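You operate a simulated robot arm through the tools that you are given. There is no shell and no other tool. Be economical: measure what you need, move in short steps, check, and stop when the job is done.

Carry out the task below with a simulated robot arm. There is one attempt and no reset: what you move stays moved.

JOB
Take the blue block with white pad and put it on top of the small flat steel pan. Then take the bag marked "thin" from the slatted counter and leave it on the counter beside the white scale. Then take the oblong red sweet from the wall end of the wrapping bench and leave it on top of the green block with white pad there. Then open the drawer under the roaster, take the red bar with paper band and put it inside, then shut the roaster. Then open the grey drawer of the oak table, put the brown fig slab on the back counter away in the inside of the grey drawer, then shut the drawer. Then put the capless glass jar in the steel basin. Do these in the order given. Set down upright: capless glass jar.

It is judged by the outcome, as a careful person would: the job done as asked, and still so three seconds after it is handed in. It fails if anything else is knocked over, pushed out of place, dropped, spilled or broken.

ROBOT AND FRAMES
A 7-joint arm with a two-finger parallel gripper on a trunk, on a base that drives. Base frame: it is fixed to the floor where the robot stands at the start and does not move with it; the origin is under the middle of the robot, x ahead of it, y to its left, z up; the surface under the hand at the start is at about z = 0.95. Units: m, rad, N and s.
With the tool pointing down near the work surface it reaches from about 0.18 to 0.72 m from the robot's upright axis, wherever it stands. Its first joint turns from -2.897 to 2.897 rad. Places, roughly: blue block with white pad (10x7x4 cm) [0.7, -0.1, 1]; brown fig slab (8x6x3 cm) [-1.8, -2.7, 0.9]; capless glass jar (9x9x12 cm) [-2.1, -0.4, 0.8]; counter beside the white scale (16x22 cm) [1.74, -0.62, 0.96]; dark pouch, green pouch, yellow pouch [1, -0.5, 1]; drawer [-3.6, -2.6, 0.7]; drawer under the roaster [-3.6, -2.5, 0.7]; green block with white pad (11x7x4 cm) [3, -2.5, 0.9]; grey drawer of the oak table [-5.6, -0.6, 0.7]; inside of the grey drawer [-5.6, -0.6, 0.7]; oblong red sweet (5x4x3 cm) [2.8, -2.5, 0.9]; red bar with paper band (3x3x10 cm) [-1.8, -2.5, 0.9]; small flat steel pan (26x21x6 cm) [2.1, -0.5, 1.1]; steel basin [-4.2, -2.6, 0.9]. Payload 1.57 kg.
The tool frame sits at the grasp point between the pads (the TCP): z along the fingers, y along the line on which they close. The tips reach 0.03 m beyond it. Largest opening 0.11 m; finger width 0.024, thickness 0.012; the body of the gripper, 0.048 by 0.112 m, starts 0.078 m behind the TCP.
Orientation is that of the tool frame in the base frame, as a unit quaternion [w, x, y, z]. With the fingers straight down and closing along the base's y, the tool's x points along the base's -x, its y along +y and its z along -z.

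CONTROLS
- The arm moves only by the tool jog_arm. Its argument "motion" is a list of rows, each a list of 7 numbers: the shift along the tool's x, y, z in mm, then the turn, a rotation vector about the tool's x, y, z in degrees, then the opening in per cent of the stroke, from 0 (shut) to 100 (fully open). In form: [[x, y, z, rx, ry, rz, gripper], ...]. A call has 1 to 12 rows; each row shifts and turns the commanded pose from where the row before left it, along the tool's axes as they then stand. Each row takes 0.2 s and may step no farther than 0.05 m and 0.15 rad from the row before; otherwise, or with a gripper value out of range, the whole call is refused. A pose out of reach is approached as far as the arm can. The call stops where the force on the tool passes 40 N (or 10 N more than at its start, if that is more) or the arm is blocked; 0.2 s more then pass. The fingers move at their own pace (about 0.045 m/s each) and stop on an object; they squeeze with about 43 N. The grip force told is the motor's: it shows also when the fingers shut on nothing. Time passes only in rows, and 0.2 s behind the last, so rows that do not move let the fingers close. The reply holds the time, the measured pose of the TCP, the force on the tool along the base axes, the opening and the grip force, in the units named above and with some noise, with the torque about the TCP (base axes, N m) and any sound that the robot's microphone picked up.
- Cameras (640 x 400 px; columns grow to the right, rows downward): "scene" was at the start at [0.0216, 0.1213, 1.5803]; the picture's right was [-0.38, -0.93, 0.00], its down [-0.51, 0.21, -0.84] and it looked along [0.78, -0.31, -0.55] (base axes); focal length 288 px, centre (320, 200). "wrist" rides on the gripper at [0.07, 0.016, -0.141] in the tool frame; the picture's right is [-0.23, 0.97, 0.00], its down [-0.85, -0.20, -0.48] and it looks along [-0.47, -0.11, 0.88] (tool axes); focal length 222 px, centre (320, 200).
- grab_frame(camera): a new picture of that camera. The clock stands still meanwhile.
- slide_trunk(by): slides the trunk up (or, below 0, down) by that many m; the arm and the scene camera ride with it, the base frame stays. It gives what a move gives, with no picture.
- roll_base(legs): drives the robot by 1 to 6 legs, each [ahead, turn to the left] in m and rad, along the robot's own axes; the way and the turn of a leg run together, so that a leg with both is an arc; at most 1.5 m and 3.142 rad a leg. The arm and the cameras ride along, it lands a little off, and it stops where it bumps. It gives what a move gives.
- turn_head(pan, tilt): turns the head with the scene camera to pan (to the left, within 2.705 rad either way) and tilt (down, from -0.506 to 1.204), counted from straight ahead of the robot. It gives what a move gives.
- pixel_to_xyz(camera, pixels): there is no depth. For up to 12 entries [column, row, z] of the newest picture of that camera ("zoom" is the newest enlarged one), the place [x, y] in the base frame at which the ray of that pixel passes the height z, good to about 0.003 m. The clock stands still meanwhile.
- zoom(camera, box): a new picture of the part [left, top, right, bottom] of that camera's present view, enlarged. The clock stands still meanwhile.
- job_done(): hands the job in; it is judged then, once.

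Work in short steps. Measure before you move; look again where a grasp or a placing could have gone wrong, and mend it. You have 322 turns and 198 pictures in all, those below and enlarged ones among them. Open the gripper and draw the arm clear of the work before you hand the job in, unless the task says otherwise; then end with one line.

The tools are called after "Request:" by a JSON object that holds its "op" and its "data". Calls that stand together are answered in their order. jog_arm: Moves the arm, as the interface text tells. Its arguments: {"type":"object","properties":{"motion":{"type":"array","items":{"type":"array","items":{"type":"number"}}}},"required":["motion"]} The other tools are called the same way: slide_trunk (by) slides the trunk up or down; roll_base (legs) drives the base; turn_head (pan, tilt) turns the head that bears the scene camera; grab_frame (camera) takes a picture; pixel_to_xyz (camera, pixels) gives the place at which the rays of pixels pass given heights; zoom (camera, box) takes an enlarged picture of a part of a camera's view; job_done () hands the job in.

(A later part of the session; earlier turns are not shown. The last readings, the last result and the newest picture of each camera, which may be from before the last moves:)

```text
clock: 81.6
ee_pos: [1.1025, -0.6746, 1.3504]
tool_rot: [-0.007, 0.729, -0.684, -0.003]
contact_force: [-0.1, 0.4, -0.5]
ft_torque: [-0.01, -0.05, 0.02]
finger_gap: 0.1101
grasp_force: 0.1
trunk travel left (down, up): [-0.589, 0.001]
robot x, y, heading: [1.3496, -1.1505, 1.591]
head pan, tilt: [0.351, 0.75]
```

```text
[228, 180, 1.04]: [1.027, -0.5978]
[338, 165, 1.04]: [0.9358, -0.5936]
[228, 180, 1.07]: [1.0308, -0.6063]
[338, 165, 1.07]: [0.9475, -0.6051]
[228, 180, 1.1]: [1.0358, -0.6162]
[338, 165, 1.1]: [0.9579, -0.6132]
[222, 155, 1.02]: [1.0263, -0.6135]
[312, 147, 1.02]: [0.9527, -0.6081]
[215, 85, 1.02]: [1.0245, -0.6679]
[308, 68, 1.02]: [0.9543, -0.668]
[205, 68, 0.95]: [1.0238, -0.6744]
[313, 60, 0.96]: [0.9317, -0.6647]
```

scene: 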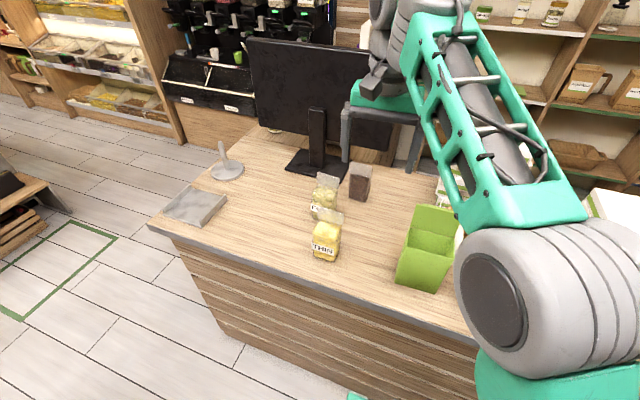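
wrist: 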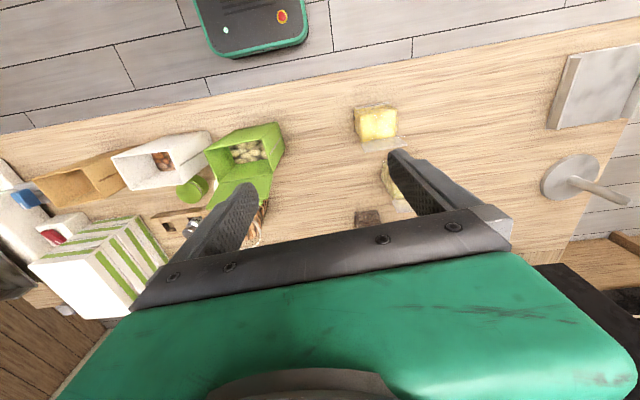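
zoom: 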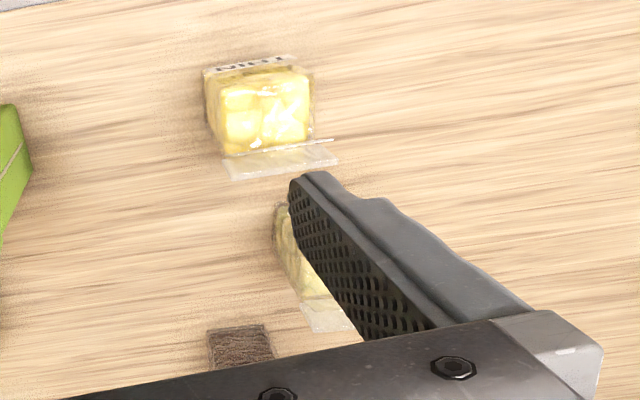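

Seal top z≈1.10 at y≈-0.614; body centre ≈(0.992,-0.645), width 7.3 cm. Move above and descend to 1.15, then look.

Request:
{"op": "jog_arm", "data": {"motion": [[-17, 50, 0, 0, 0, 0, 100], [-16.5, 50, 0, 0, 0, 0, 100], [0, 8.5, 40, 0, 0, 0, 100], [0, 0, 50, 0, 0, 0, 100], [0, 0, 50, 0, 0, 0, 100], [0, 0, 50, 0, 0, 0, 100]]}}

Request:
{"op": "grab_frame", "data": {"camera": "wrist"}}

Request:
{"op": "zoom", "data": {"camera": "scene", "box": [270, 120, 430, 280]}}

```text
refused: row 1 steps farther than a row can; nothing moved
```

```text
160 pictures are left
```

wrist: 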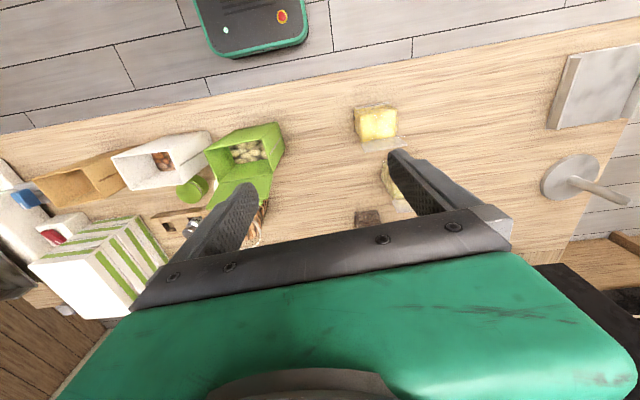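

```text
2.50 times, centred on (350, 200) of scene
```

zoom: 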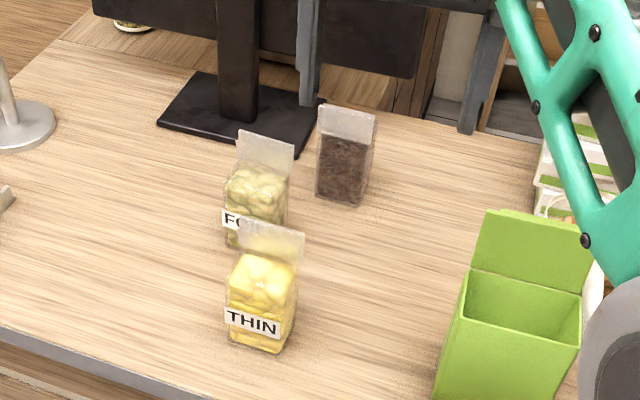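

The step was too long; resend with smaller rows.

Request:
{"op": "jog_arm", "data": {"motion": [[-11, 36, 0, 0, 0, 0, 100], [-11, 36, 0, 0, 0, 0, 100], [-11, 36, 0, 0, 0, 0, 100], [0, 0, 40, 0, 0, 0, 100], [0, 0, 45, 0, 0, 0, 100], [0, 0, 45, 0, 0, 0, 100], [0, 0, 45, 0, 0, 0, 100]]}}

Request:
{"op": "grab_frame", "data": {"camera": "wrist"}}

Request:
{"op": "zoom", "data": {"camera": "scene", "box": [270, 120, 430, 280]}}

```text
clock: 83.2
ee_pos: [1.0068, -0.6569, 1.1779]
tool_rot: [-0.005, 0.729, -0.685, -0.006]
contact_force: [-0.2, 0.5, 0.2]
ft_torque: [-0.03, 0.01, 0.02]
finger_gap: 0.1101
grasp_force: 0.1
out of reach, approached as far as the arm can: row 3
trunk travel left (down, up): [-0.589, 0.001]
robot x, y, heading: [1.3483, -1.154, 1.588]
head pan, tilt: [0.351, 0.75]
```

```text
158 pictures are left
```

wrist: 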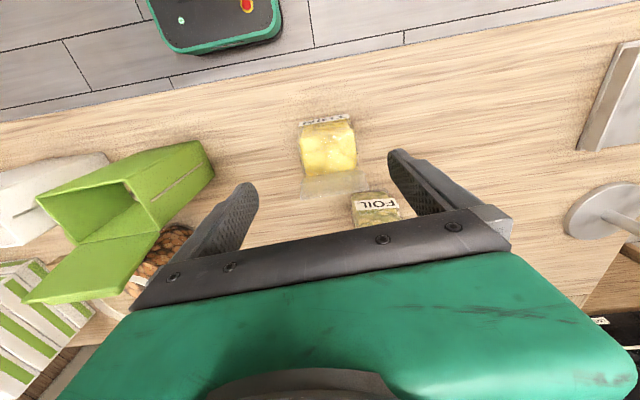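

```text
2.50 times, centred on (350, 200) of scene
```

zoom: 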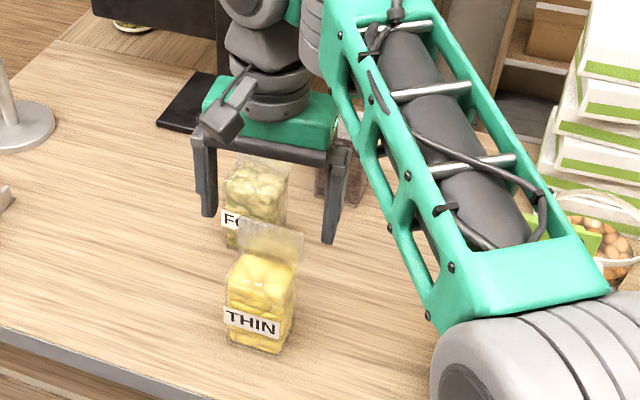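

Recheck bag in this wrist view: body top (299,128),(352,120),(357,172),(305,180) and seal top edge (303,198),(368,188).

Request:
{"op": "pixel_to_xyz", "data": {"camera": "wrist", "pixels": [[299, 128, 1.02], [352, 120, 1.02], [357, 172, 1.02], [305, 180, 1.02], [303, 198, 1.1], [368, 188, 1.1], [355, 200, 1.02], [400, 195, 1.02], [299, 128, 0.99], [352, 120, 0.99]]}}

```text
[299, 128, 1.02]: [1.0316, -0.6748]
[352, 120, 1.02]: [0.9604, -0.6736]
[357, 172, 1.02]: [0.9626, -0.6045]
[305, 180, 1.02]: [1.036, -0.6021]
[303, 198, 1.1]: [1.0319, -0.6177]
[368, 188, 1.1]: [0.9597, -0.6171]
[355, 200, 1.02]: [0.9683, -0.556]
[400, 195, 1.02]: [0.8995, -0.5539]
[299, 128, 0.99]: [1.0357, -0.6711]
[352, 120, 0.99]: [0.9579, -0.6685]
```

Bag centre x≈0.997. Correct by (-10,+11) mm and descend in two stages.

Request:
{"op": "jog_arm", "data": {"motion": [[-11, 9, 0, 0, 0, 0, 100], [0, 0, 40, 0, 0, 0, 100], [0, 0, 40, 0, 0, 0, 100]]}}

Request:
{"op": "grab_frame", "data": {"camera": "wrist"}}

Request:
{"op": "zoom", "data": {"camera": "scene", "box": [270, 120, 430, 280]}}

```text
clock: 84.0
ee_pos: [0.9969, -0.6401, 1.0938]
tool_rot: [-0.004, 0.729, -0.685, -0.004]
contact_force: [-0.4, 0.3, -0.1]
ft_torque: [-0.01, -0.02, 0.02]
finger_gap: 0.1101
grasp_force: 0.1
trunk travel left (down, up): [-0.589, 0.001]
robot x, y, heading: [1.3459, -1.1516, 1.583]
head pan, tilt: [0.351, 0.75]
```

```text
156 pictures are left
```

wrist: 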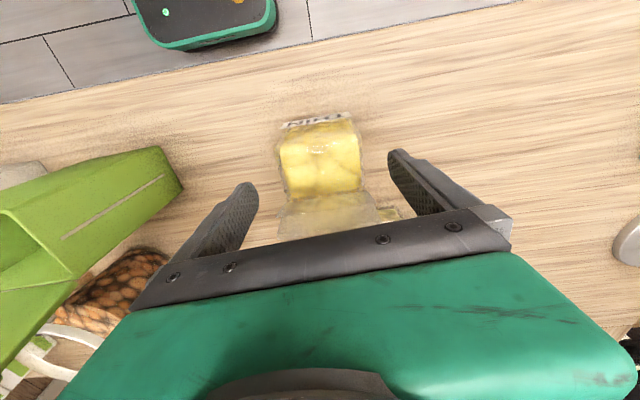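

```text
2.50 times, centred on (350, 200) of scene
```

zoom: 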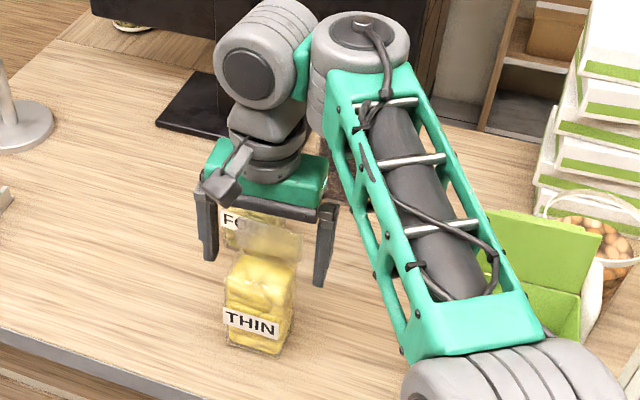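

Shift 9 mm toward the robot so the palm clears the seal, descend to 1.012, then close.

Request:
{"op": "jog_arm", "data": {"motion": [[9, 0, 0, 0, 0, 0, 100], [0, 0, 30, 0, 0, 0, 100], [0, 0, 30, 0, 0, 0, 100], [0, 0, 20, 0, 0, 0, 100], [0, 0, 0, 0, 0, 0, 75], [0, 0, 0, 0, 0, 0, 60], [0, 0, 0, 0, 0, 0, 50], [0, 0, 0, 0, 0, 0, 50], [0, 0, 0, 0, 0, 0, 50]]}}

Request:
{"op": "grab_frame", "data": {"camera": "wrist"}}

Request:
{"op": "zoom", "data": {"camera": "scene", "box": [270, 120, 430, 280]}}

```text
clock: 86.0
ee_pos: [0.9804, -0.6313, 1.0399]
tool_rot: [-0.004, 0.729, -0.685, 0.0]
contact_force: [0.4, -2.0, -0.4]
ft_torque: [-0.01, 0.02, 0.03]
finger_gap: 0.074
grasp_force: 37.6
out of reach, approached as far as the arm can: row 3, 4
trunk travel left (down, up): [-0.589, 0.001]
robot x, y, heading: [1.3473, -1.1556, 1.586]
head pan, tilt: [0.351, 0.75]
```

```text
154 pictures are left
```

wrist: 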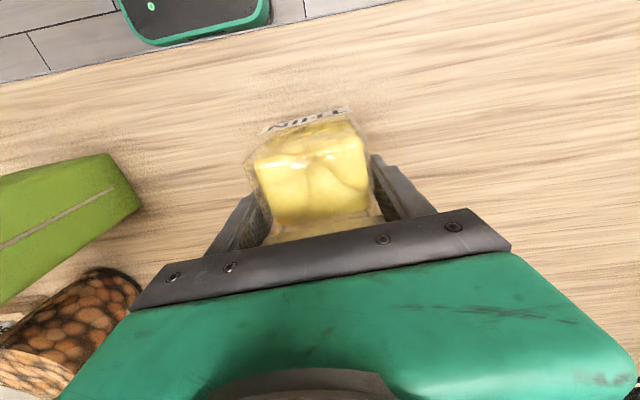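

```text
2.50 times, centred on (350, 200) of scene
```

zoom: 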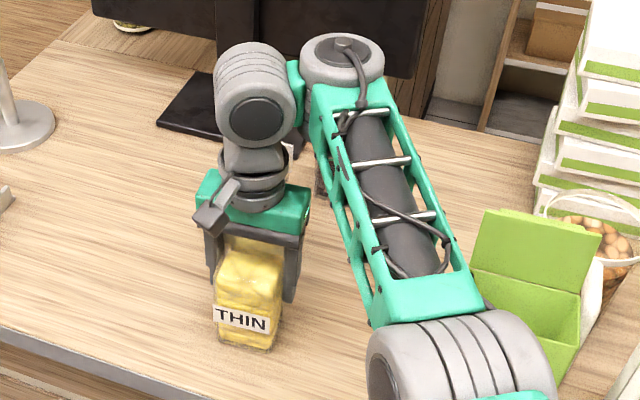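

Reach limited the descent (TCP z 1.04, x drifted), but the bag body is gripped (gap 0.074). I lift a little and check that it holds.

Request:
{"op": "jog_arm", "data": {"motion": [[0, 0, -15, 0, 0, 0, 50], [0, 0, -15, 0, 0, 0, 50], [0, 0, -20, 0, 0, 0, 50]]}}

Request:
{"op": "zoom", "data": {"camera": "scene", "box": [270, 120, 430, 280]}}

```text
clock: 86.8
ee_pos: [0.9806, -0.6325, 1.0887]
tool_rot: [-0.005, 0.729, -0.685, -0.002]
contact_force: [1.0, -0.9, -2.5]
ft_torque: [-0.03, 0.02, 0.02]
finger_gap: 0.0738
grasp_force: 43.1
trunk travel left (down, up): [-0.589, 0.001]
robot x, y, heading: [1.3438, -1.1529, 1.585]
head pan, tilt: [0.351, 0.75]
```

```text
2.50 times, centred on (350, 200) of scene
```

zoom: 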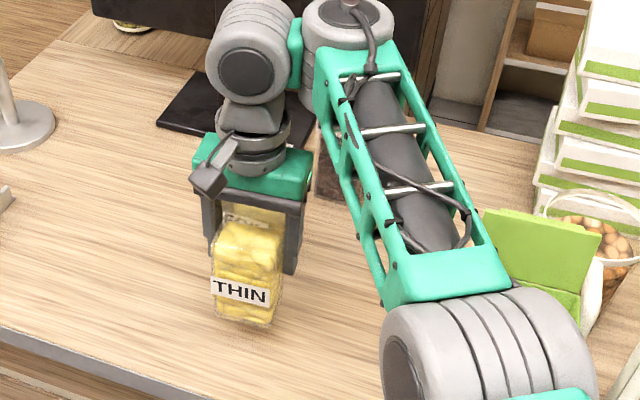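

The bag is held (about 2 N). Lift to ~1.25 and retract toward the robot in front of the counter bags.

Request:
{"op": "jog_arm", "data": {"motion": [[0, 0, -45, 0, 0, 0, 50], [0, 0, -45, 0, 0, 0, 50], [0, 0, -45, 0, 0, 0, 50], [0, 0, -45, 0, 0, 0, 50], [45, 0, 0, 0, 0, 0, 50], [45, 0, 0, 0, 0, 0, 50], [45, 0, 0, 0, 0, 0, 50], [45, 0, 0, 0, 0, 0, 50], [30, 0, 0, 0, 0, 0, 50]]}}

Request:
{"op": "grab_frame", "data": {"camera": "scene"}}

```text
clock: 88.8
ee_pos: [0.9937, -0.8428, 1.2655]
tool_rot: [-0.004, 0.729, -0.685, -0.003]
contact_force: [-0.3, 0.0, -2.4]
ft_torque: [0.02, 0.01, 0.01]
finger_gap: 0.0738
grasp_force: 42.7
trunk travel left (down, up): [-0.589, 0.001]
robot x, y, heading: [1.3486, -1.155, 1.585]
head pan, tilt: [0.351, 0.75]
```

```text
151 pictures are left
```

scene: 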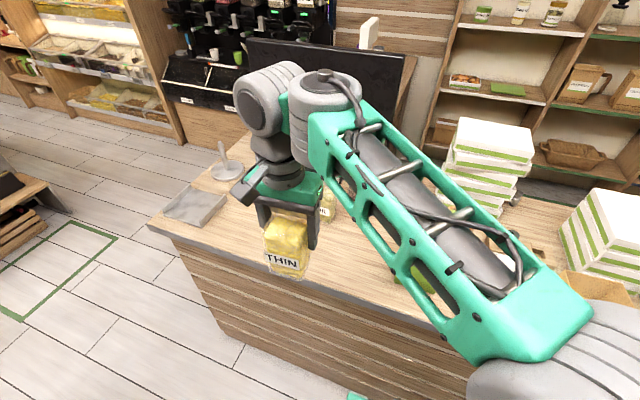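

Now slide along +x in front of the counter toward x≈1.74.

Request:
{"op": "jog_arm", "data": {"motion": [[3, -48, 0, 0, 0, 0, 50], [3, -48, 0, 0, 0, 0, 50], [3, -48, 0, 0, 0, 0, 50], [3, -48, 0, 0, 0, 0, 50], [3, -48, 0, 0, 0, 0, 50], [3, -48, 0, 0, 0, 0, 50], [3, -48, 0, 0, 0, 0, 50], [3, -48, 0, 0, 0, 0, 50]]}}

Request:
{"op": "jog_arm", "data": {"motion": [[3, -48, 0, 0, 0, 0, 50], [3, -48, 0, 0, 0, 0, 50], [3, -48, 0, 0, 0, 0, 50], [3, -48, 0, 0, 0, 0, 50], [3, -48, 0, 0, 0, 0, 50], [3, -48, 0, 0, 0, 0, 50], [3, -48, 0, 0, 0, 0, 50]]}}

Request:
{"op": "turn_head", "data": {"pan": -0.6, "tilt": 0.75}}

Request:
{"op": "grab_frame", "data": {"camera": "scene"}}

Request:
{"op": "grab_frame", "data": {"camera": "wrist"}}

```text
clock: 90.6
ee_pos: [1.379, -0.8425, 1.2663]
tool_rot: [-0.005, 0.729, -0.684, -0.004]
contact_force: [-0.4, 0.5, -1.8]
ft_torque: [0.01, -0.03, 0.0]
finger_gap: 0.0736
grasp_force: 42.6
trunk travel left (down, up): [-0.589, 0.001]
robot x, y, heading: [1.3506, -1.1485, 1.589]
head pan, tilt: [0.351, 0.75]
```

```text
clock: 92.2
ee_pos: [1.7172, -0.8444, 1.2668]
tool_rot: [-0.004, 0.729, -0.685, -0.004]
contact_force: [0.5, -0.1, -2.9]
ft_torque: [0.0, 0.0, 0.0]
finger_gap: 0.074
grasp_force: 42.9
trunk travel left (down, up): [-0.589, 0.001]
robot x, y, heading: [1.3456, -1.1533, 1.586]
head pan, tilt: [0.351, 0.75]
```

```text
clock: 93.4
ee_pos: [1.7153, -0.8462, 1.2675]
tool_rot: [-0.005, 0.728, -0.685, -0.003]
contact_force: [-0.3, 0.2, -2.3]
ft_torque: [0.01, 0.03, 0.01]
finger_gap: 0.0739
grasp_force: 43.2
trunk travel left (down, up): [-0.589, 0.001]
robot x, y, heading: [1.3488, -1.1542, 1.585]
head pan, tilt: [-0.6, 0.75]
```

```text
150 pictures are left
```

scene: 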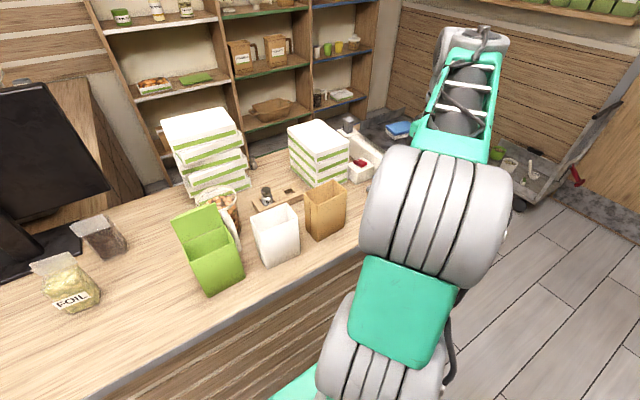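

```text
149 pictures are left
```

wrist: 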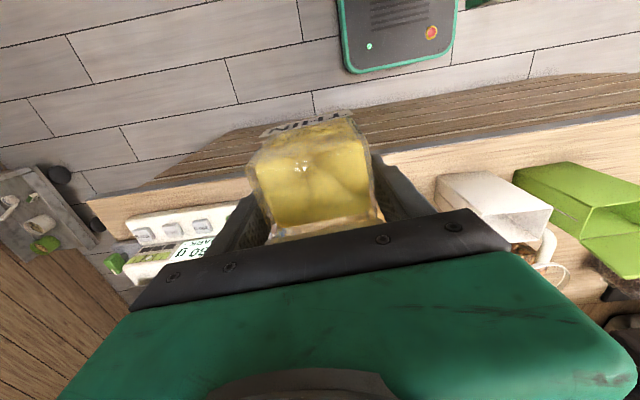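

Lower the trunk for better low reach, then extend forward over the free spot at (1.737,-0.632).

Request:
{"op": "slide_trunk", "data": {"by": -0.12}}

Request:
{"op": "jog_arm", "data": {"motion": [[0, 0, -40, 0, 0, 0, 50], [0, -17, -40, 0, 0, 0, 50], [0, -17, 0, 0, 0, 0, 50], [-42, 0, 0, 0, 0, 0, 50], [-42, 0, 0, 0, 0, 0, 50], [-42, 0, 0, 0, 0, 0, 50], [-42, 0, 0, 0, 0, 0, 50], [-42, 0, 0, 0, 0, 0, 50]]}}

Request:
{"op": "grab_frame", "data": {"camera": "scene"}}

Request:
{"op": "grab_frame", "data": {"camera": "wrist"}}

```text
clock: 94.9
ee_pos: [1.7152, -0.8446, 1.147]
tool_rot: [-0.005, 0.729, -0.684, -0.004]
contact_force: [-0.3, 0.2, -2.7]
ft_torque: [0.02, -0.01, 0.0]
finger_gap: 0.0737
grasp_force: 42.4
trunk travel left (down, up): [-0.469, 0.121]
robot x, y, heading: [1.347, -1.1547, 1.586]
head pan, tilt: [-0.6, 0.75]
```

```text
clock: 96.7
ee_pos: [1.7214, -0.6568, 1.2]
tool_rot: [-0.004, 0.728, -0.685, -0.004]
contact_force: [0.6, 0.1, -2.2]
ft_torque: [0.01, 0.01, -0.04]
finger_gap: 0.0737
grasp_force: 43.2
out of reach, approached as far as the arm can: row 1, 7, 8
trunk travel left (down, up): [-0.469, 0.121]
robot x, y, heading: [1.3492, -1.1557, 1.588]
head pan, tilt: [-0.6, 0.75]
```

```text
148 pictures are left
```

scene: 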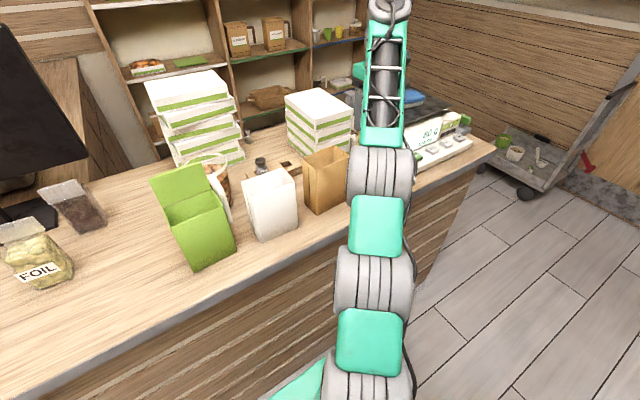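

```text
147 pictures are left
```

wrist: 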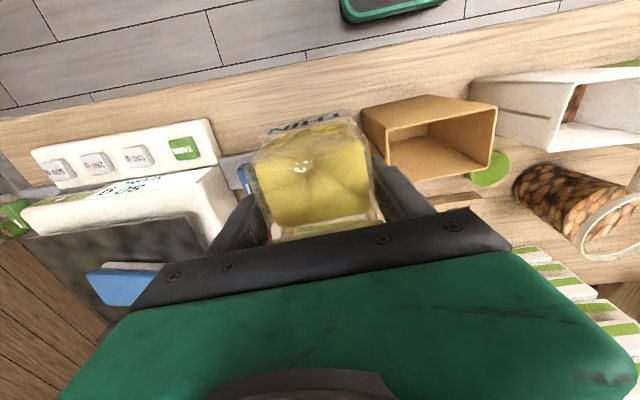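

Measure brown bag's near top edge (362,108),(385,165) and scale knob (243,180) from the wrist view.

Request:
{"op": "pixel_to_xyz", "data": {"camera": "wrist", "pixels": [[362, 108, 1.08], [386, 168, 1.08], [362, 108, 0.95], [243, 180, 0.97], [220, 160, 0.97], [241, 165, 0.95]]}}

```text
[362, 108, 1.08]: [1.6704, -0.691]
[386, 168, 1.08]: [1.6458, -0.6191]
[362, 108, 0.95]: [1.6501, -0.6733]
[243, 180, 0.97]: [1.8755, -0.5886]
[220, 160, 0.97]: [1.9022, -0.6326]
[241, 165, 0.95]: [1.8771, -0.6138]
```

Free gap is x 1.67–1.82. Descend in steps and read the pose.

Request:
{"op": "jog_arm", "data": {"motion": [[0, 0, 30, 0, 0, 0, 50], [0, 0, 30, 0, 0, 0, 50]]}}

```text
clock: 97.3
ee_pos: [1.7209, -0.6547, 1.1431]
tool_rot: [-0.005, 0.728, -0.685, -0.005]
contact_force: [0.1, 0.9, -1.7]
ft_torque: [0.03, 0.03, 0.0]
finger_gap: 0.0738
grasp_force: 43.2
trunk travel left (down, up): [-0.469, 0.121]
robot x, y, heading: [1.349, -1.1549, 1.588]
head pan, tilt: [-0.6, 0.75]
```

Shift +22 mm in x, then descend toward TCP z≈1.045 (bag bottom 0.09 below TCP).

Request:
{"op": "jog_arm", "data": {"motion": [[1, -22, 0, 0, 0, 0, 50], [0, 0, 30, 0, 0, 0, 50], [0, 0, 30, 0, 0, 0, 50], [0, 0, 25, 0, 0, 0, 50], [0, 0, 8, 0, 0, 0, 50]]}}

Request:
{"op": "grab_frame", "data": {"camera": "wrist"}}

Request:
{"op": "zoom", "data": {"camera": "scene", "box": [240, 80, 480, 240]}}

```text
clock: 98.5
ee_pos: [1.7446, -0.6522, 1.0485]
tool_rot: [-0.005, 0.729, -0.685, -0.004]
contact_force: [-0.3, -0.5, -1.7]
ft_torque: [0.01, 0.0, 0.0]
finger_gap: 0.0739
grasp_force: 43.2
trunk travel left (down, up): [-0.469, 0.121]
robot x, y, heading: [1.3494, -1.1542, 1.59]
head pan, tilt: [-0.6, 0.75]
```

```text
146 pictures are left
```

wrist: 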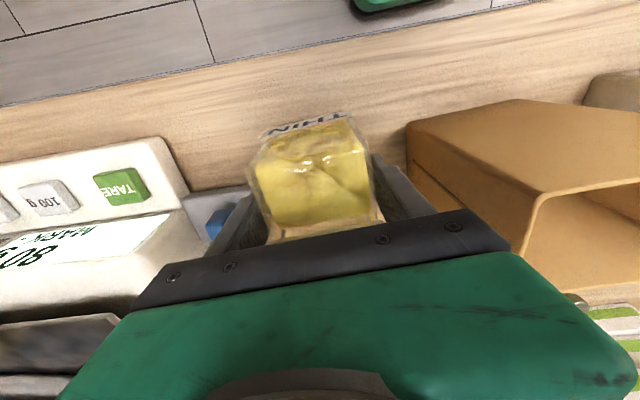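

```text
2.50 times, centred on (360, 160) of scene
```

zoom: 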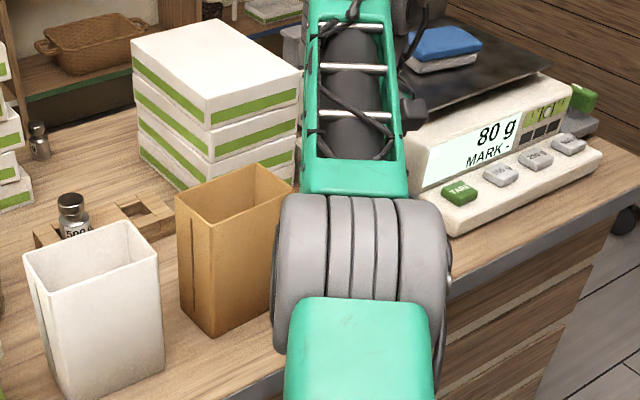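

Good alignment. Lower in 3 mm steps to contact.

Request:
{"op": "jog_arm", "data": {"motion": [[0, 0, 3, 0, 0, 0, 50], [0, 0, 3, 0, 0, 0, 50]]}}

```text
clock: 99.1
ee_pos: [1.7447, -0.6532, 1.0431]
tool_rot: [-0.005, 0.729, -0.684, -0.003]
contact_force: [-0.6, -0.8, -2.1]
ft_torque: [0.02, -0.01, -0.02]
finger_gap: 0.0737
grasp_force: 43.6
trunk travel left (down, up): [-0.469, 0.121]
robot x, y, heading: [1.3509, -1.1533, 1.584]
head pan, tilt: [-0.6, 0.75]
```

Not yet in contact; continue in small steps.

Request:
{"op": "jog_arm", "data": {"motion": [[0, 0, 2, 0, 0, 0, 50], [0, 0, 2, 0, 0, 0, 50]]}}

```text
clock: 99.7
ee_pos: [1.7449, -0.6526, 1.0389]
tool_rot: [-0.005, 0.729, -0.684, -0.004]
contact_force: [0.8, 0.2, -2.5]
ft_torque: [0.02, 0.02, 0.0]
finger_gap: 0.0735
grasp_force: 43.0
trunk travel left (down, up): [-0.469, 0.121]
robot x, y, heading: [1.348, -1.154, 1.59]
head pan, tilt: [-0.6, 0.75]
```

Request:
{"op": "jog_arm", "data": {"motion": [[0, 0, 2, 0, 0, 0, 50], [0, 0, 2, 0, 0, 0, 50]]}}

```text
clock: 100.3
ee_pos: [1.7431, -0.6526, 1.0381]
tool_rot: [-0.009, 0.729, -0.684, -0.005]
contact_force: [4.3, 1.8, 20.0]
ft_torque: [-0.8, 0.36, 0.13]
finger_gap: 0.0735
grasp_force: 43.0
trunk travel left (down, up): [-0.469, 0.121]
robot x, y, heading: [1.3455, -1.1544, 1.586]
head pan, tilt: [-0.6, 0.75]
```

Contact (20 N). Ease up 1.5 mm, open slightly, and lift clear.

Request:
{"op": "jog_arm", "data": {"motion": [[0, 0, -2, 0, 0, 0, 50], [0, 0, 0, 0, 0, 0, 78], [0, 0, 0, 0, 0, 0, 80], [0, 0, -15, 0, 0, 0, 80], [0, 0, -40, 0, 0, 0, 80], [0, 0, -45, 0, 0, 0, 80], [45, 0, -20, 0, 0, 0, 80], [45, 0, 0, 0, 0, 0, 80], [45, 0, 0, 0, 0, 0, 80], [45, 0, 0, 0, 0, 0, 80]]}}

Request:
{"op": "grab_frame", "data": {"camera": "wrist"}}

Request:
{"op": "grab_frame", "data": {"camera": "scene"}}

```text
clock: 102.5
ee_pos: [1.7534, -0.8337, 1.1559]
tool_rot: [-0.005, 0.729, -0.685, -0.004]
contact_force: [-0.2, 0.7, 0.6]
ft_torque: [-0.02, 0.03, 0.0]
finger_gap: 0.088
grasp_force: 0.1
trunk travel left (down, up): [-0.469, 0.121]
robot x, y, heading: [1.3497, -1.1535, 1.587]
head pan, tilt: [-0.6, 0.75]
```

```text
144 pictures are left
```

wrist: 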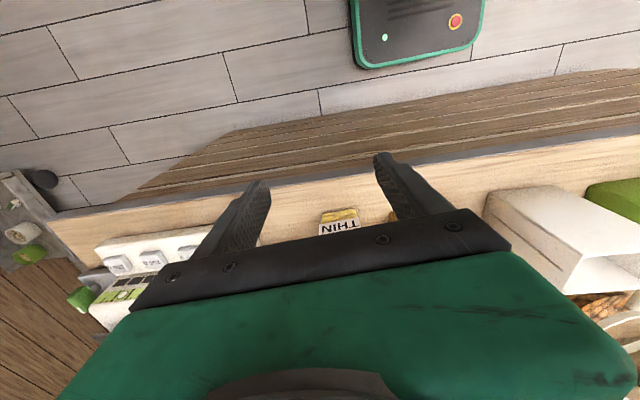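

```text
143 pictures are left
```

scene: 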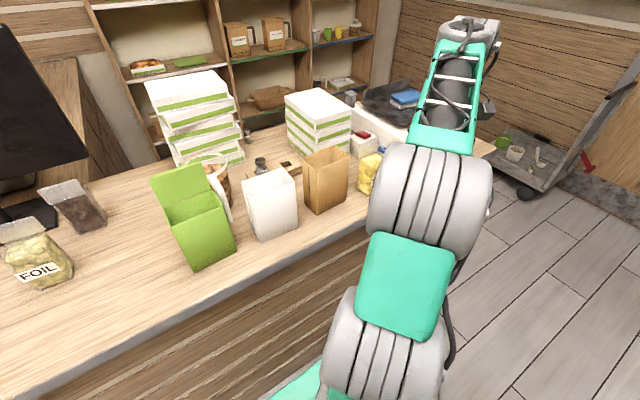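

The THIN bag stands beside the scale. Now drive to the wrapping bench: back off, turn right, drive along +x.

Request:
{"op": "roll_base", "data": {"legs": [[-0.3, 0], [0, -1.587], [1.45, 0], [0, -1.571]]}}

Request:
{"op": "turn_head", "data": {"pan": 0.0, "tilt": 0.5}}

Request:
{"op": "grab_frame", "data": {"camera": "scene"}}

```text
clock: 119.0
ee_pos: [2.3928, -1.7518, 1.1554]
tool_rot: [0.004, 0.684, 0.73, -0.005]
contact_force: [-0.8, -0.5, 0.4]
ft_torque: [0.0, -0.01, -0.01]
finger_gap: 0.0882
grasp_force: 0.0
trunk travel left (down, up): [-0.469, 0.121]
robot x, y, heading: [2.7974, -1.4297, -1.552]
head pan, tilt: [-0.6, 0.75]
```

```text
clock: 120.0
ee_pos: [2.3937, -1.7514, 1.1546]
tool_rot: [0.004, 0.684, 0.729, -0.005]
contact_force: [-0.2, -0.6, -0.3]
ft_torque: [-0.01, -0.01, 0.05]
finger_gap: 0.0878
grasp_force: 0.0
trunk travel left (down, up): [-0.469, 0.121]
robot x, y, heading: [2.798, -1.4325, -1.551]
head pan, tilt: [0.0, 0.499]
```

```text
142 pictures are left
```

scene: 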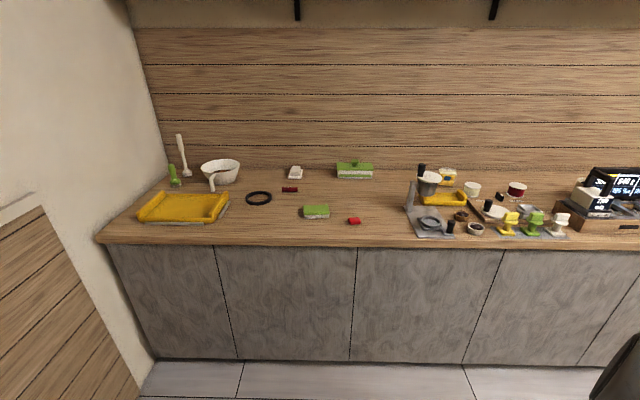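

Request:
{"op": "zoom", "data": {"camera": "scene", "box": [240, 150, 400, 250]}}

Request:
{"op": "pixel_to_xyz", "data": {"camera": "scene", "pixels": [[354, 221, 0.91], [316, 212, 0.93], [290, 190, 0.91], [355, 170, 0.93], [320, 247, 0.9]]}}

```text
4.00 times, centred on (320, 200) of scene
```

zoom: 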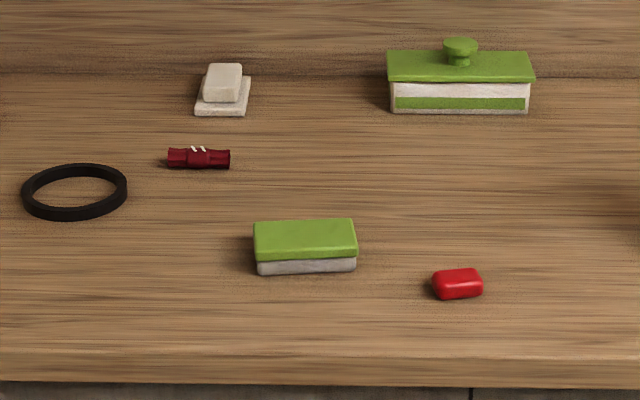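

```text
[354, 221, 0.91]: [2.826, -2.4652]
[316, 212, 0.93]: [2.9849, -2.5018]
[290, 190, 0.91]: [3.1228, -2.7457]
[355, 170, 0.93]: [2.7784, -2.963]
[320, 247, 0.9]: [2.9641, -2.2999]
```

Red sweet ≈(2.826,-2.465), green block ≈(2.985,-2.50). Drive 0.45 m closer.

Request:
{"op": "roll_base", "data": {"legs": [[0.46, 0]]}}

Request:
{"op": "turn_head", "data": {"pan": 0.1, "tilt": 0.8}}

Request:
{"op": "grab_frame", "data": {"camera": "scene"}}

Request:
{"op": "zoom", "data": {"camera": "scene", "box": [240, 150, 400, 250]}}

```text
clock: 122.8
ee_pos: [2.4072, -2.2188, 1.1544]
tool_rot: [0.003, 0.679, 0.734, -0.005]
contact_force: [-0.2, 1.3, -0.2]
ft_torque: [0.0, 0.02, -0.04]
finger_gap: 0.0878
grasp_force: 0.2
trunk travel left (down, up): [-0.469, 0.121]
robot x, y, heading: [2.8078, -1.8961, -1.542]
head pan, tilt: [0.0, 0.499]
```

```text
clock: 123.5
ee_pos: [2.4074, -2.2195, 1.1547]
tool_rot: [0.004, 0.68, 0.734, -0.004]
contact_force: [0.8, -0.7, -0.5]
ft_torque: [0.02, 0.01, 0.02]
finger_gap: 0.0881
grasp_force: 0.0
trunk travel left (down, up): [-0.469, 0.121]
robot x, y, heading: [2.807, -1.8914, -1.54]
head pan, tilt: [0.099, 0.799]
```

```text
140 pictures are left
```

scene: 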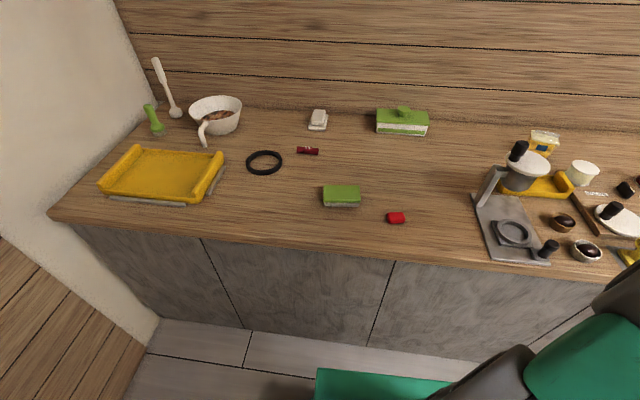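

```text
4.00 times, centred on (320, 200) of scene
```

zoom: 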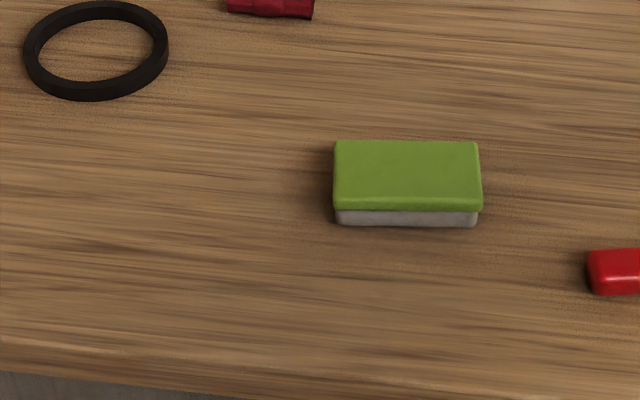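

Measure: sweet and block top corners using main picture.

Request:
{"op": "zoom", "data": {"camera": "scene", "box": [310, 165, 430, 240]}}

```text
5.33 times, centred on (370, 202) of scene
```

zoom: 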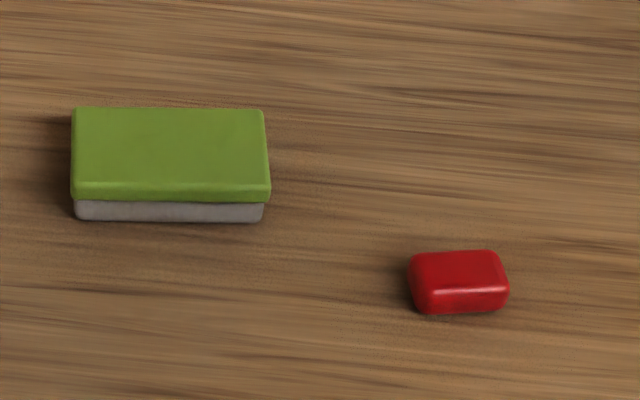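

Request:
{"op": "pixel_to_xyz", "data": {"camera": "zoom", "pixels": [[72, 108, 0.94], [263, 110, 0.94], [268, 190, 0.94], [72, 185, 0.94], [75, 220, 0.9], [262, 222, 0.9], [410, 255, 0.93], [492, 250, 0.93], [508, 290, 0.93], [415, 296, 0.93], [420, 314, 0.9], [505, 308, 0.9]]}}

```text
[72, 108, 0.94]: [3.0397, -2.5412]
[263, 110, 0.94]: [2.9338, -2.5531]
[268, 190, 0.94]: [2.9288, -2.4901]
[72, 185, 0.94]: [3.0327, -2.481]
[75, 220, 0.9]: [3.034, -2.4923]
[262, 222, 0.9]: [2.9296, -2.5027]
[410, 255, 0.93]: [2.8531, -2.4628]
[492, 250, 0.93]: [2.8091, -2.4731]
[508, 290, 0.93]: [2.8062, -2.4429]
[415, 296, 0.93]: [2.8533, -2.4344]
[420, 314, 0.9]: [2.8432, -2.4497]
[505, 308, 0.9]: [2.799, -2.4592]
```

Sweet centre ≈(2.829,-2.457), rotated ~13°. Move over it while keeping height.

Request:
{"op": "jog_arm", "data": {"motion": [[-27, 40.3, 0, 0, 0, 0, 100], [-27, 40.3, 0, 0, 0, 0, 100], [-27, 40.3, 0, 0, 0, 0, 100], [-27, 40.3, 0, 0, 0, 0, 100], [-27, 40.3, 0, 0, 0, 0, 100], [-27, 40.3, 0, 0, 0, 0, 100], [-27, 40.3, 0, 0, 0, 0, 100], [-27, 40.3, 0, 0, 0, 0, 100], [-27, 40.3, 0, 0, 0, 0, 100], [-27, 40.3, 0, 0, 0, 0, 100], [0, 0, 30, 0, 0, -4.5, 90], [0, 0, 30, 0, 0, -4.5, 80]]}}

Request:
{"op": "grab_frame", "data": {"camera": "wrist"}}

```text
clock: 126.2
ee_pos: [2.8335, -2.4566, 1.0973]
tool_rot: [0.004, 0.62, 0.785, -0.007]
contact_force: [0.3, 0.7, 0.2]
ft_torque: [-0.09, 0.01, 0.0]
finger_gap: 0.0882
grasp_force: 0.1
trunk travel left (down, up): [-0.469, 0.121]
robot x, y, heading: [2.807, -1.8919, -1.545]
head pan, tilt: [0.099, 0.799]
```

```text
137 pictures are left
```

wrist: 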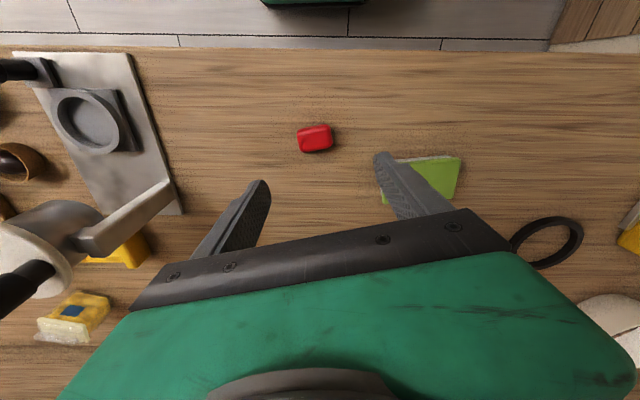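

Measure the sweet from the wrist view: (297,130),(328,124),(333,147),(303,152).

Request:
{"op": "pixel_to_xyz", "data": {"camera": "wrist", "pixels": [[297, 130, 0.93], [328, 124, 0.93], [333, 147, 0.92], [303, 152, 0.92], [315, 138, 0.925]]}}

```text
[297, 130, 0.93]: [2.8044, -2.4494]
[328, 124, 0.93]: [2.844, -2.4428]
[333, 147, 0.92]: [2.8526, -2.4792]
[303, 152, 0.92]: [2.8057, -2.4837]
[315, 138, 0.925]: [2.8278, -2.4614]
```

Correct slightly and descend to TCP z≈0.942, then close.

Request:
{"op": "jog_arm", "data": {"motion": [[-5, -6, 0, 0, 0, 0, 75], [0, 0, 40, 0, 0, 0, 75], [0, 0, 40, 0, 0, 0, 75], [0, 0, 40, 0, 0, 0, 75]]}}

Request:
{"op": "grab_frame", "data": {"camera": "wrist"}}

```text
clock: 127.2
ee_pos: [2.8278, -2.4642, 0.9809]
tool_rot: [0.004, 0.62, 0.785, -0.006]
contact_force: [-1.0, -0.4, 0.3]
ft_torque: [-0.02, -0.02, 0.02]
finger_gap: 0.0825
grasp_force: 0.1
trunk travel left (down, up): [-0.469, 0.121]
robot x, y, heading: [2.8108, -1.8925, -1.544]
head pan, tilt: [0.099, 0.799]
```

```text
136 pictures are left
```

wrist: 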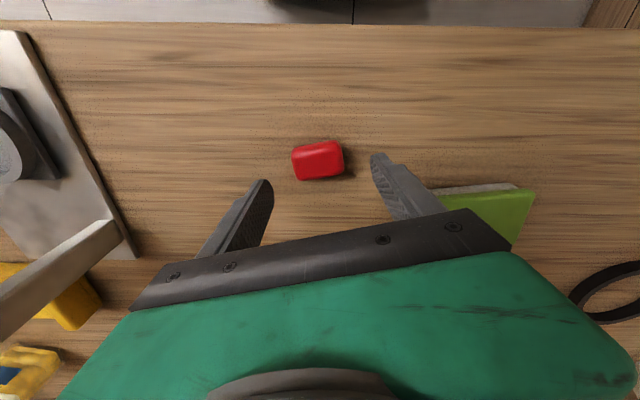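

Aligned; descend the rest and close.

Request:
{"op": "jog_arm", "data": {"motion": [[0, 0, 25, 0, 0, 0, 75], [0, 0, 13, 0, 0, 0, 75], [0, 0, 0, 0, 0, 0, 50], [0, 0, 0, 0, 0, 0, 30], [0, 0, 0, 0, 0, 0, 30], [0, 0, 0, 0, 0, 0, 30]]}}

Request:
{"op": "grab_frame", "data": {"camera": "wrist"}}

```text
clock: 128.6
ee_pos: [2.8274, -2.4673, 0.9403]
tool_rot: [0.003, 0.62, 0.785, -0.005]
contact_force: [0.4, 0.4, -0.7]
ft_torque: [0.01, -0.02, 0.0]
finger_gap: 0.0486
grasp_force: 30.2
trunk travel left (down, up): [-0.469, 0.121]
robot x, y, heading: [2.8068, -1.8946, -1.543]
head pan, tilt: [0.099, 0.799]
```

```text
135 pictures are left
```

wrist: 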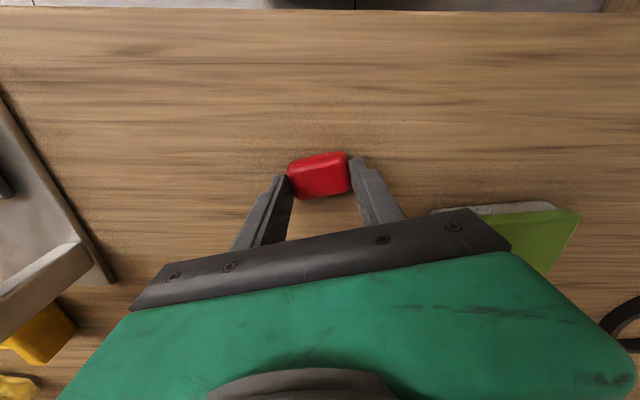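

Gripped. Lift, move above the green block and look.

Request:
{"op": "jog_arm", "data": {"motion": [[0, 0, -40, 0, 0, 0, 30], [0, 0, -45, 0, 0, 0, 30], [-21, 35.5, 0, 0, 0, 0, 30], [-21, 35.5, 0, 0, 0, 0, 30], [-21, 35.5, 0, 0, 0, 0, 30], [-21, 35.5, 0, 0, 0, 0, 30]]}}

Request:
{"op": "grab_frame", "data": {"camera": "wrist"}}

Request:
{"op": "zoom", "data": {"camera": "scene", "box": [260, 110, 420, 240]}}

```text
clock: 129.9
ee_pos: [2.9834, -2.5159, 1.0248]
tool_rot: [0.003, 0.62, 0.785, -0.005]
contact_force: [0.2, 0.1, -0.9]
ft_torque: [0.01, -0.02, 0.02]
finger_gap: 0.0485
grasp_force: 42.9
trunk travel left (down, up): [-0.469, 0.121]
robot x, y, heading: [2.81, -1.8952, -1.543]
head pan, tilt: [0.099, 0.799]
```

```text
134 pictures are left
```

wrist: 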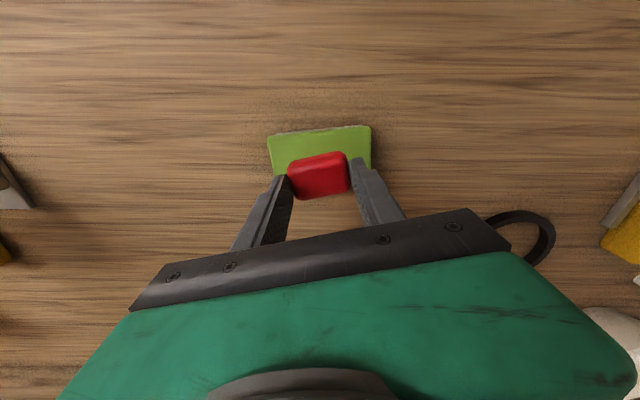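

```text
3.08 times, centred on (340, 175) of scene
```

zoom: 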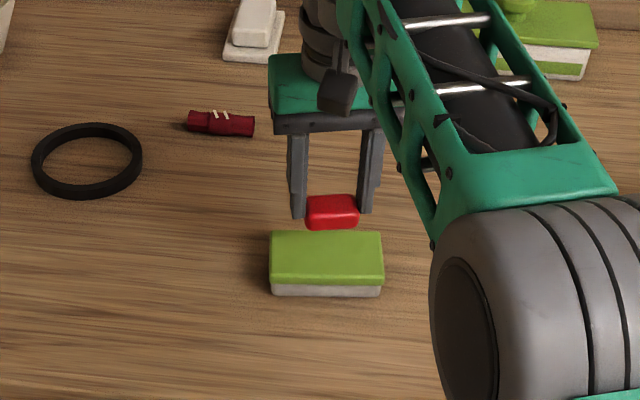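

Verify the block's near edge from the wrist: (268,138),(371,126).

Request:
{"op": "pixel_to_xyz", "data": {"camera": "wrist", "pixels": [[268, 138, 0.94], [371, 126, 0.94], [371, 126, 0.95], [268, 138, 0.95]]}}

```text
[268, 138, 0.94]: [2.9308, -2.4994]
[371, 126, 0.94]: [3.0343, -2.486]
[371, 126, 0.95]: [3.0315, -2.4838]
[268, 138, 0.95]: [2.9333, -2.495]
```

Shift 12 mm deeper, descend to 0.985, then feel for contact.

Request:
{"op": "jog_arm", "data": {"motion": [[-12, -1, 0, 0, 0, 0, 30], [0, 0, 30, 0, 0, 0, 30], [0, 0, 9, 0, 0, 0, 30], [0, 0, 2, 0, 0, 0, 30]]}}

Request:
{"op": "zoom", "data": {"camera": "scene", "box": [260, 110, 420, 240]}}

```text
clock: 130.9
ee_pos: [2.9863, -2.5272, 0.9834]
tool_rot: [0.003, 0.62, 0.785, -0.004]
contact_force: [-0.2, 0.4, 0.1]
ft_torque: [0.0, 0.01, -0.03]
finger_gap: 0.0485
grasp_force: 43.0
trunk travel left (down, up): [-0.469, 0.121]
robot x, y, heading: [2.8057, -1.8934, -1.545]
head pan, tilt: [0.099, 0.799]
```

```text
3.08 times, centred on (340, 175) of scene
```

zoom: 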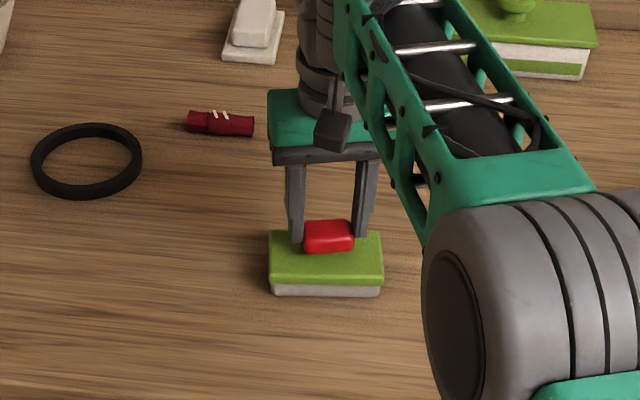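

A touch forward (5 mm), then lower in 2 mm steps.

Request:
{"op": "jog_arm", "data": {"motion": [[5, 0, 0, 0, 0, 0, 30], [0, 0, 2, 0, 0, 0, 30]]}}

Request:
{"op": "jog_arm", "data": {"motion": [[0, 0, 1.5, 0, 0, 0, 30], [0, 0, 0, 0, 0, 0, 30]]}}

```text
clock: 131.6
ee_pos: [2.9839, -2.5232, 0.9811]
tool_rot: [0.003, 0.62, 0.784, -0.005]
contact_force: [-0.5, -0.5, -0.2]
ft_torque: [0.0, -0.01, 0.0]
finger_gap: 0.0486
grasp_force: 42.8
trunk travel left (down, up): [-0.469, 0.121]
robot x, y, heading: [2.8078, -1.8929, -1.542]
head pan, tilt: [0.099, 0.799]
```

```text
clock: 132.2
ee_pos: [2.9847, -2.5233, 0.9809]
tool_rot: [0.003, 0.62, 0.785, -0.005]
contact_force: [-1.7, -0.2, -0.4]
ft_torque: [-0.01, 0.0, -0.01]
finger_gap: 0.0486
grasp_force: 42.6
trunk travel left (down, up): [-0.469, 0.121]
robot x, y, heading: [2.8064, -1.8926, -1.539]
head pan, tilt: [0.099, 0.799]
```

Request:
{"op": "jog_arm", "data": {"motion": [[0, 0, 1.5, 0, 0, 0, 30], [0, 0, 0, 0, 0, 0, 30]]}}

```text
clock: 132.8
ee_pos: [2.9839, -2.5226, 0.9797]
tool_rot: [0.003, 0.62, 0.784, -0.005]
contact_force: [0.0, -0.3, -0.4]
ft_torque: [-0.02, -0.01, 0.03]
finger_gap: 0.0485
grasp_force: 42.8
trunk travel left (down, up): [-0.469, 0.121]
robot x, y, heading: [2.805, -1.8939, -1.543]
head pan, tilt: [0.099, 0.799]
```

No contact yet; continue with 1.5 mm steps.

Request:
{"op": "jog_arm", "data": {"motion": [[0, 0, 1.5, 0, 0, 0, 30], [0, 0, 1, 0, 0, 0, 30]]}}

Request:
{"op": "zoom", "data": {"camera": "scene", "box": [300, 160, 380, 220]}}

```text
clock: 133.3
ee_pos: [2.9854, -2.5221, 0.9767]
tool_rot: [0.003, 0.619, 0.785, -0.004]
contact_force: [0.1, -0.9, -0.5]
ft_torque: [-0.03, -0.02, -0.02]
finger_gap: 0.0484
grasp_force: 42.9
trunk travel left (down, up): [-0.469, 0.121]
robot x, y, heading: [2.8072, -1.8928, -1.539]
head pan, tilt: [0.099, 0.799]
```

```text
6.67 times, centred on (340, 190) of scene
```

zoom: 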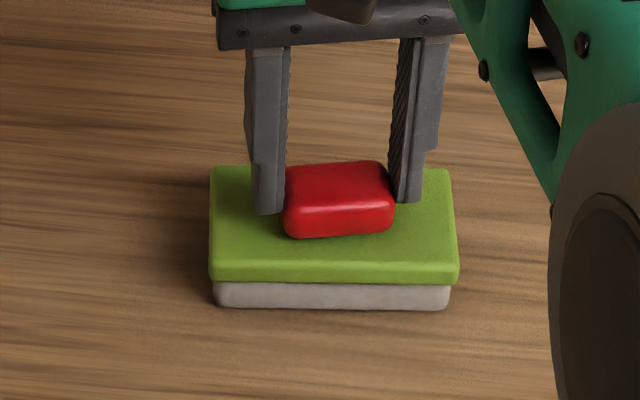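

Request:
{"op": "jog_arm", "data": {"motion": [[0, 0, 1.5, 0, 0, 0, 30], [0, 0, 1, 0, 0, 0, 30]]}}

```text
clock: 133.9
ee_pos: [2.9844, -2.5233, 0.9749]
tool_rot: [0.003, 0.619, 0.785, -0.004]
contact_force: [0.0, -0.7, -0.5]
ft_torque: [-0.02, -0.03, 0.0]
finger_gap: 0.0484
grasp_force: 43.2
trunk travel left (down, up): [-0.469, 0.121]
robot x, y, heading: [2.808, -1.8911, -1.539]
head pan, tilt: [0.099, 0.799]
```

Request:
{"op": "jog_arm", "data": {"motion": [[0, 0, 1.5, 0, 0, 0, 30], [0, 0, 1, 0, 0, 0, 30]]}}

```text
clock: 134.6
ee_pos: [2.9845, -2.5216, 0.9753]
tool_rot: [0.005, 0.62, 0.785, -0.006]
contact_force: [-0.6, 0.8, 13.9]
ft_torque: [0.09, -0.03, 0.0]
finger_gap: 0.0487
grasp_force: 43.3
trunk travel left (down, up): [-0.469, 0.121]
robot x, y, heading: [2.8067, -1.8949, -1.541]
head pan, tilt: [0.099, 0.799]
```

Contact (14 N). Ease up, open, rise.

Request:
{"op": "jog_arm", "data": {"motion": [[0, 0, -1.8, 0, 0, 0, 30], [0, 0, 0, 0, 0, 0, 55], [0, 0, 0, 0, 0, 0, 65], [0, 0, -15, 0, 0, 0, 70], [0, 0, -45, 0, 0, 0, 70], [0, 0, -45, 0, 0, 0, 70], [40, 0, -20, 0, 0, 0, 70], [45, 0, 0, 0, 0, 0, 70], [45, 0, 0, 0, 0, 0, 70], [45, 0, 0, 0, 0, 0, 70]]}}

Request:
{"op": "zoom", "data": {"camera": "scene", "box": [260, 110, 420, 240]}}

```text
clock: 136.8
ee_pos: [2.9435, -2.3484, 1.096]
tool_rot: [0.003, 0.619, 0.785, -0.005]
contact_force: [0.1, 0.3, -0.5]
ft_torque: [0.01, 0.05, 0.02]
finger_gap: 0.077
grasp_force: 0.0
trunk travel left (down, up): [-0.469, 0.121]
robot x, y, heading: [2.808, -1.8969, -1.538]
head pan, tilt: [0.099, 0.799]
```

```text
3.08 times, centred on (340, 175) of scene
```

zoom: 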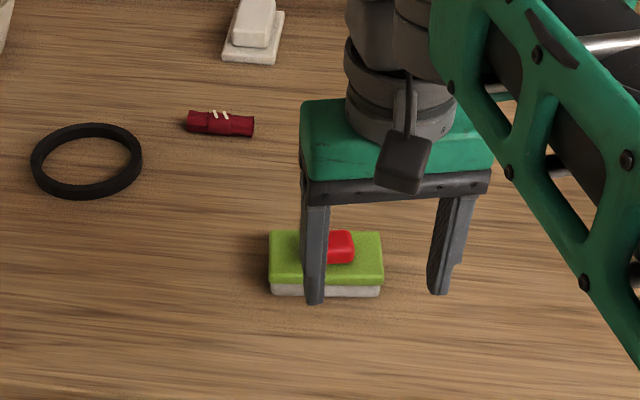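

Sweet rests on the green block. Now drive back off and along the aisle toward -x.

Request:
{"op": "roll_base", "data": {"legs": [[-0.4, 0], [0, -1.6], [1.5, 0], [1.5, 0]]}}

Request:
{"op": "turn_head", "data": {"pan": 0.0, "tilt": 0.35}}

Request:
{"op": "grab_frame", "data": {"camera": "scene"}}

```text
clock: 157.3
ee_pos: [-0.6971, -1.568, 1.0975]
tool_rot: [-0.001, 0.996, 0.091, -0.006]
contact_force: [0.5, 0.4, 0.9]
ft_torque: [-0.01, -0.01, 0.0]
finger_gap: 0.077
grasp_force: 0.0
trunk travel left (down, up): [-0.469, 0.121]
robot x, y, heading: [-0.2347, -1.4562, 3.118]
head pan, tilt: [0.099, 0.799]
```

```text
clock: 158.2
ee_pos: [-0.6962, -1.5694, 1.0982]
tool_rot: [0.0, 0.996, 0.091, -0.006]
contact_force: [-0.1, -0.3, 0.8]
ft_torque: [0.01, 0.01, 0.0]
finger_gap: 0.0771
grasp_force: 0.0
trunk travel left (down, up): [-0.469, 0.121]
robot x, y, heading: [-0.232, -1.4588, 3.123]
head pan, tilt: [0.0, 0.351]
```

```text
129 pictures are left
```

scene: 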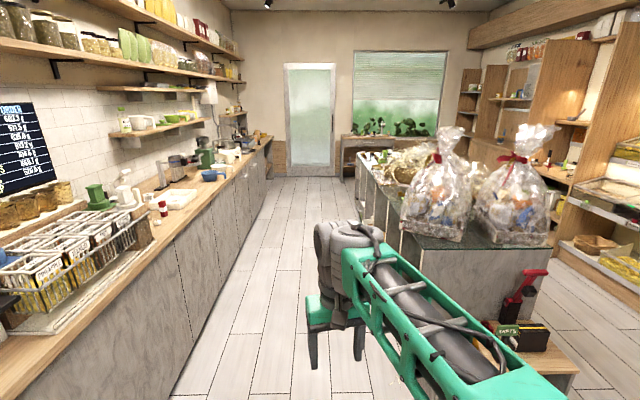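

Measure aisle limits: counter base on floor (206,322),(245,232), vitrine/stool edges.

Request:
{"op": "pixel_to_xyz", "data": {"camera": "scene", "pixels": [[206, 322, 0.0], [245, 232, 0.0], [420, 250, 0.85], [363, 175, 0.85], [490, 320, 0.4], [160, 205, 0.93], [255, 163, 0.93], [186, 180, 0.9], [208, 160, 0.95]]}}

```text
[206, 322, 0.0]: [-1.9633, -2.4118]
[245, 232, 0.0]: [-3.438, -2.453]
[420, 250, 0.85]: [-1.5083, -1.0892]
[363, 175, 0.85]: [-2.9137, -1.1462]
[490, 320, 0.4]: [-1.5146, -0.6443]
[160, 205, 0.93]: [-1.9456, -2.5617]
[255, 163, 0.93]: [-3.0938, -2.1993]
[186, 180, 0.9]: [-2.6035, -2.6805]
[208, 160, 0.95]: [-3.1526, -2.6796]
```

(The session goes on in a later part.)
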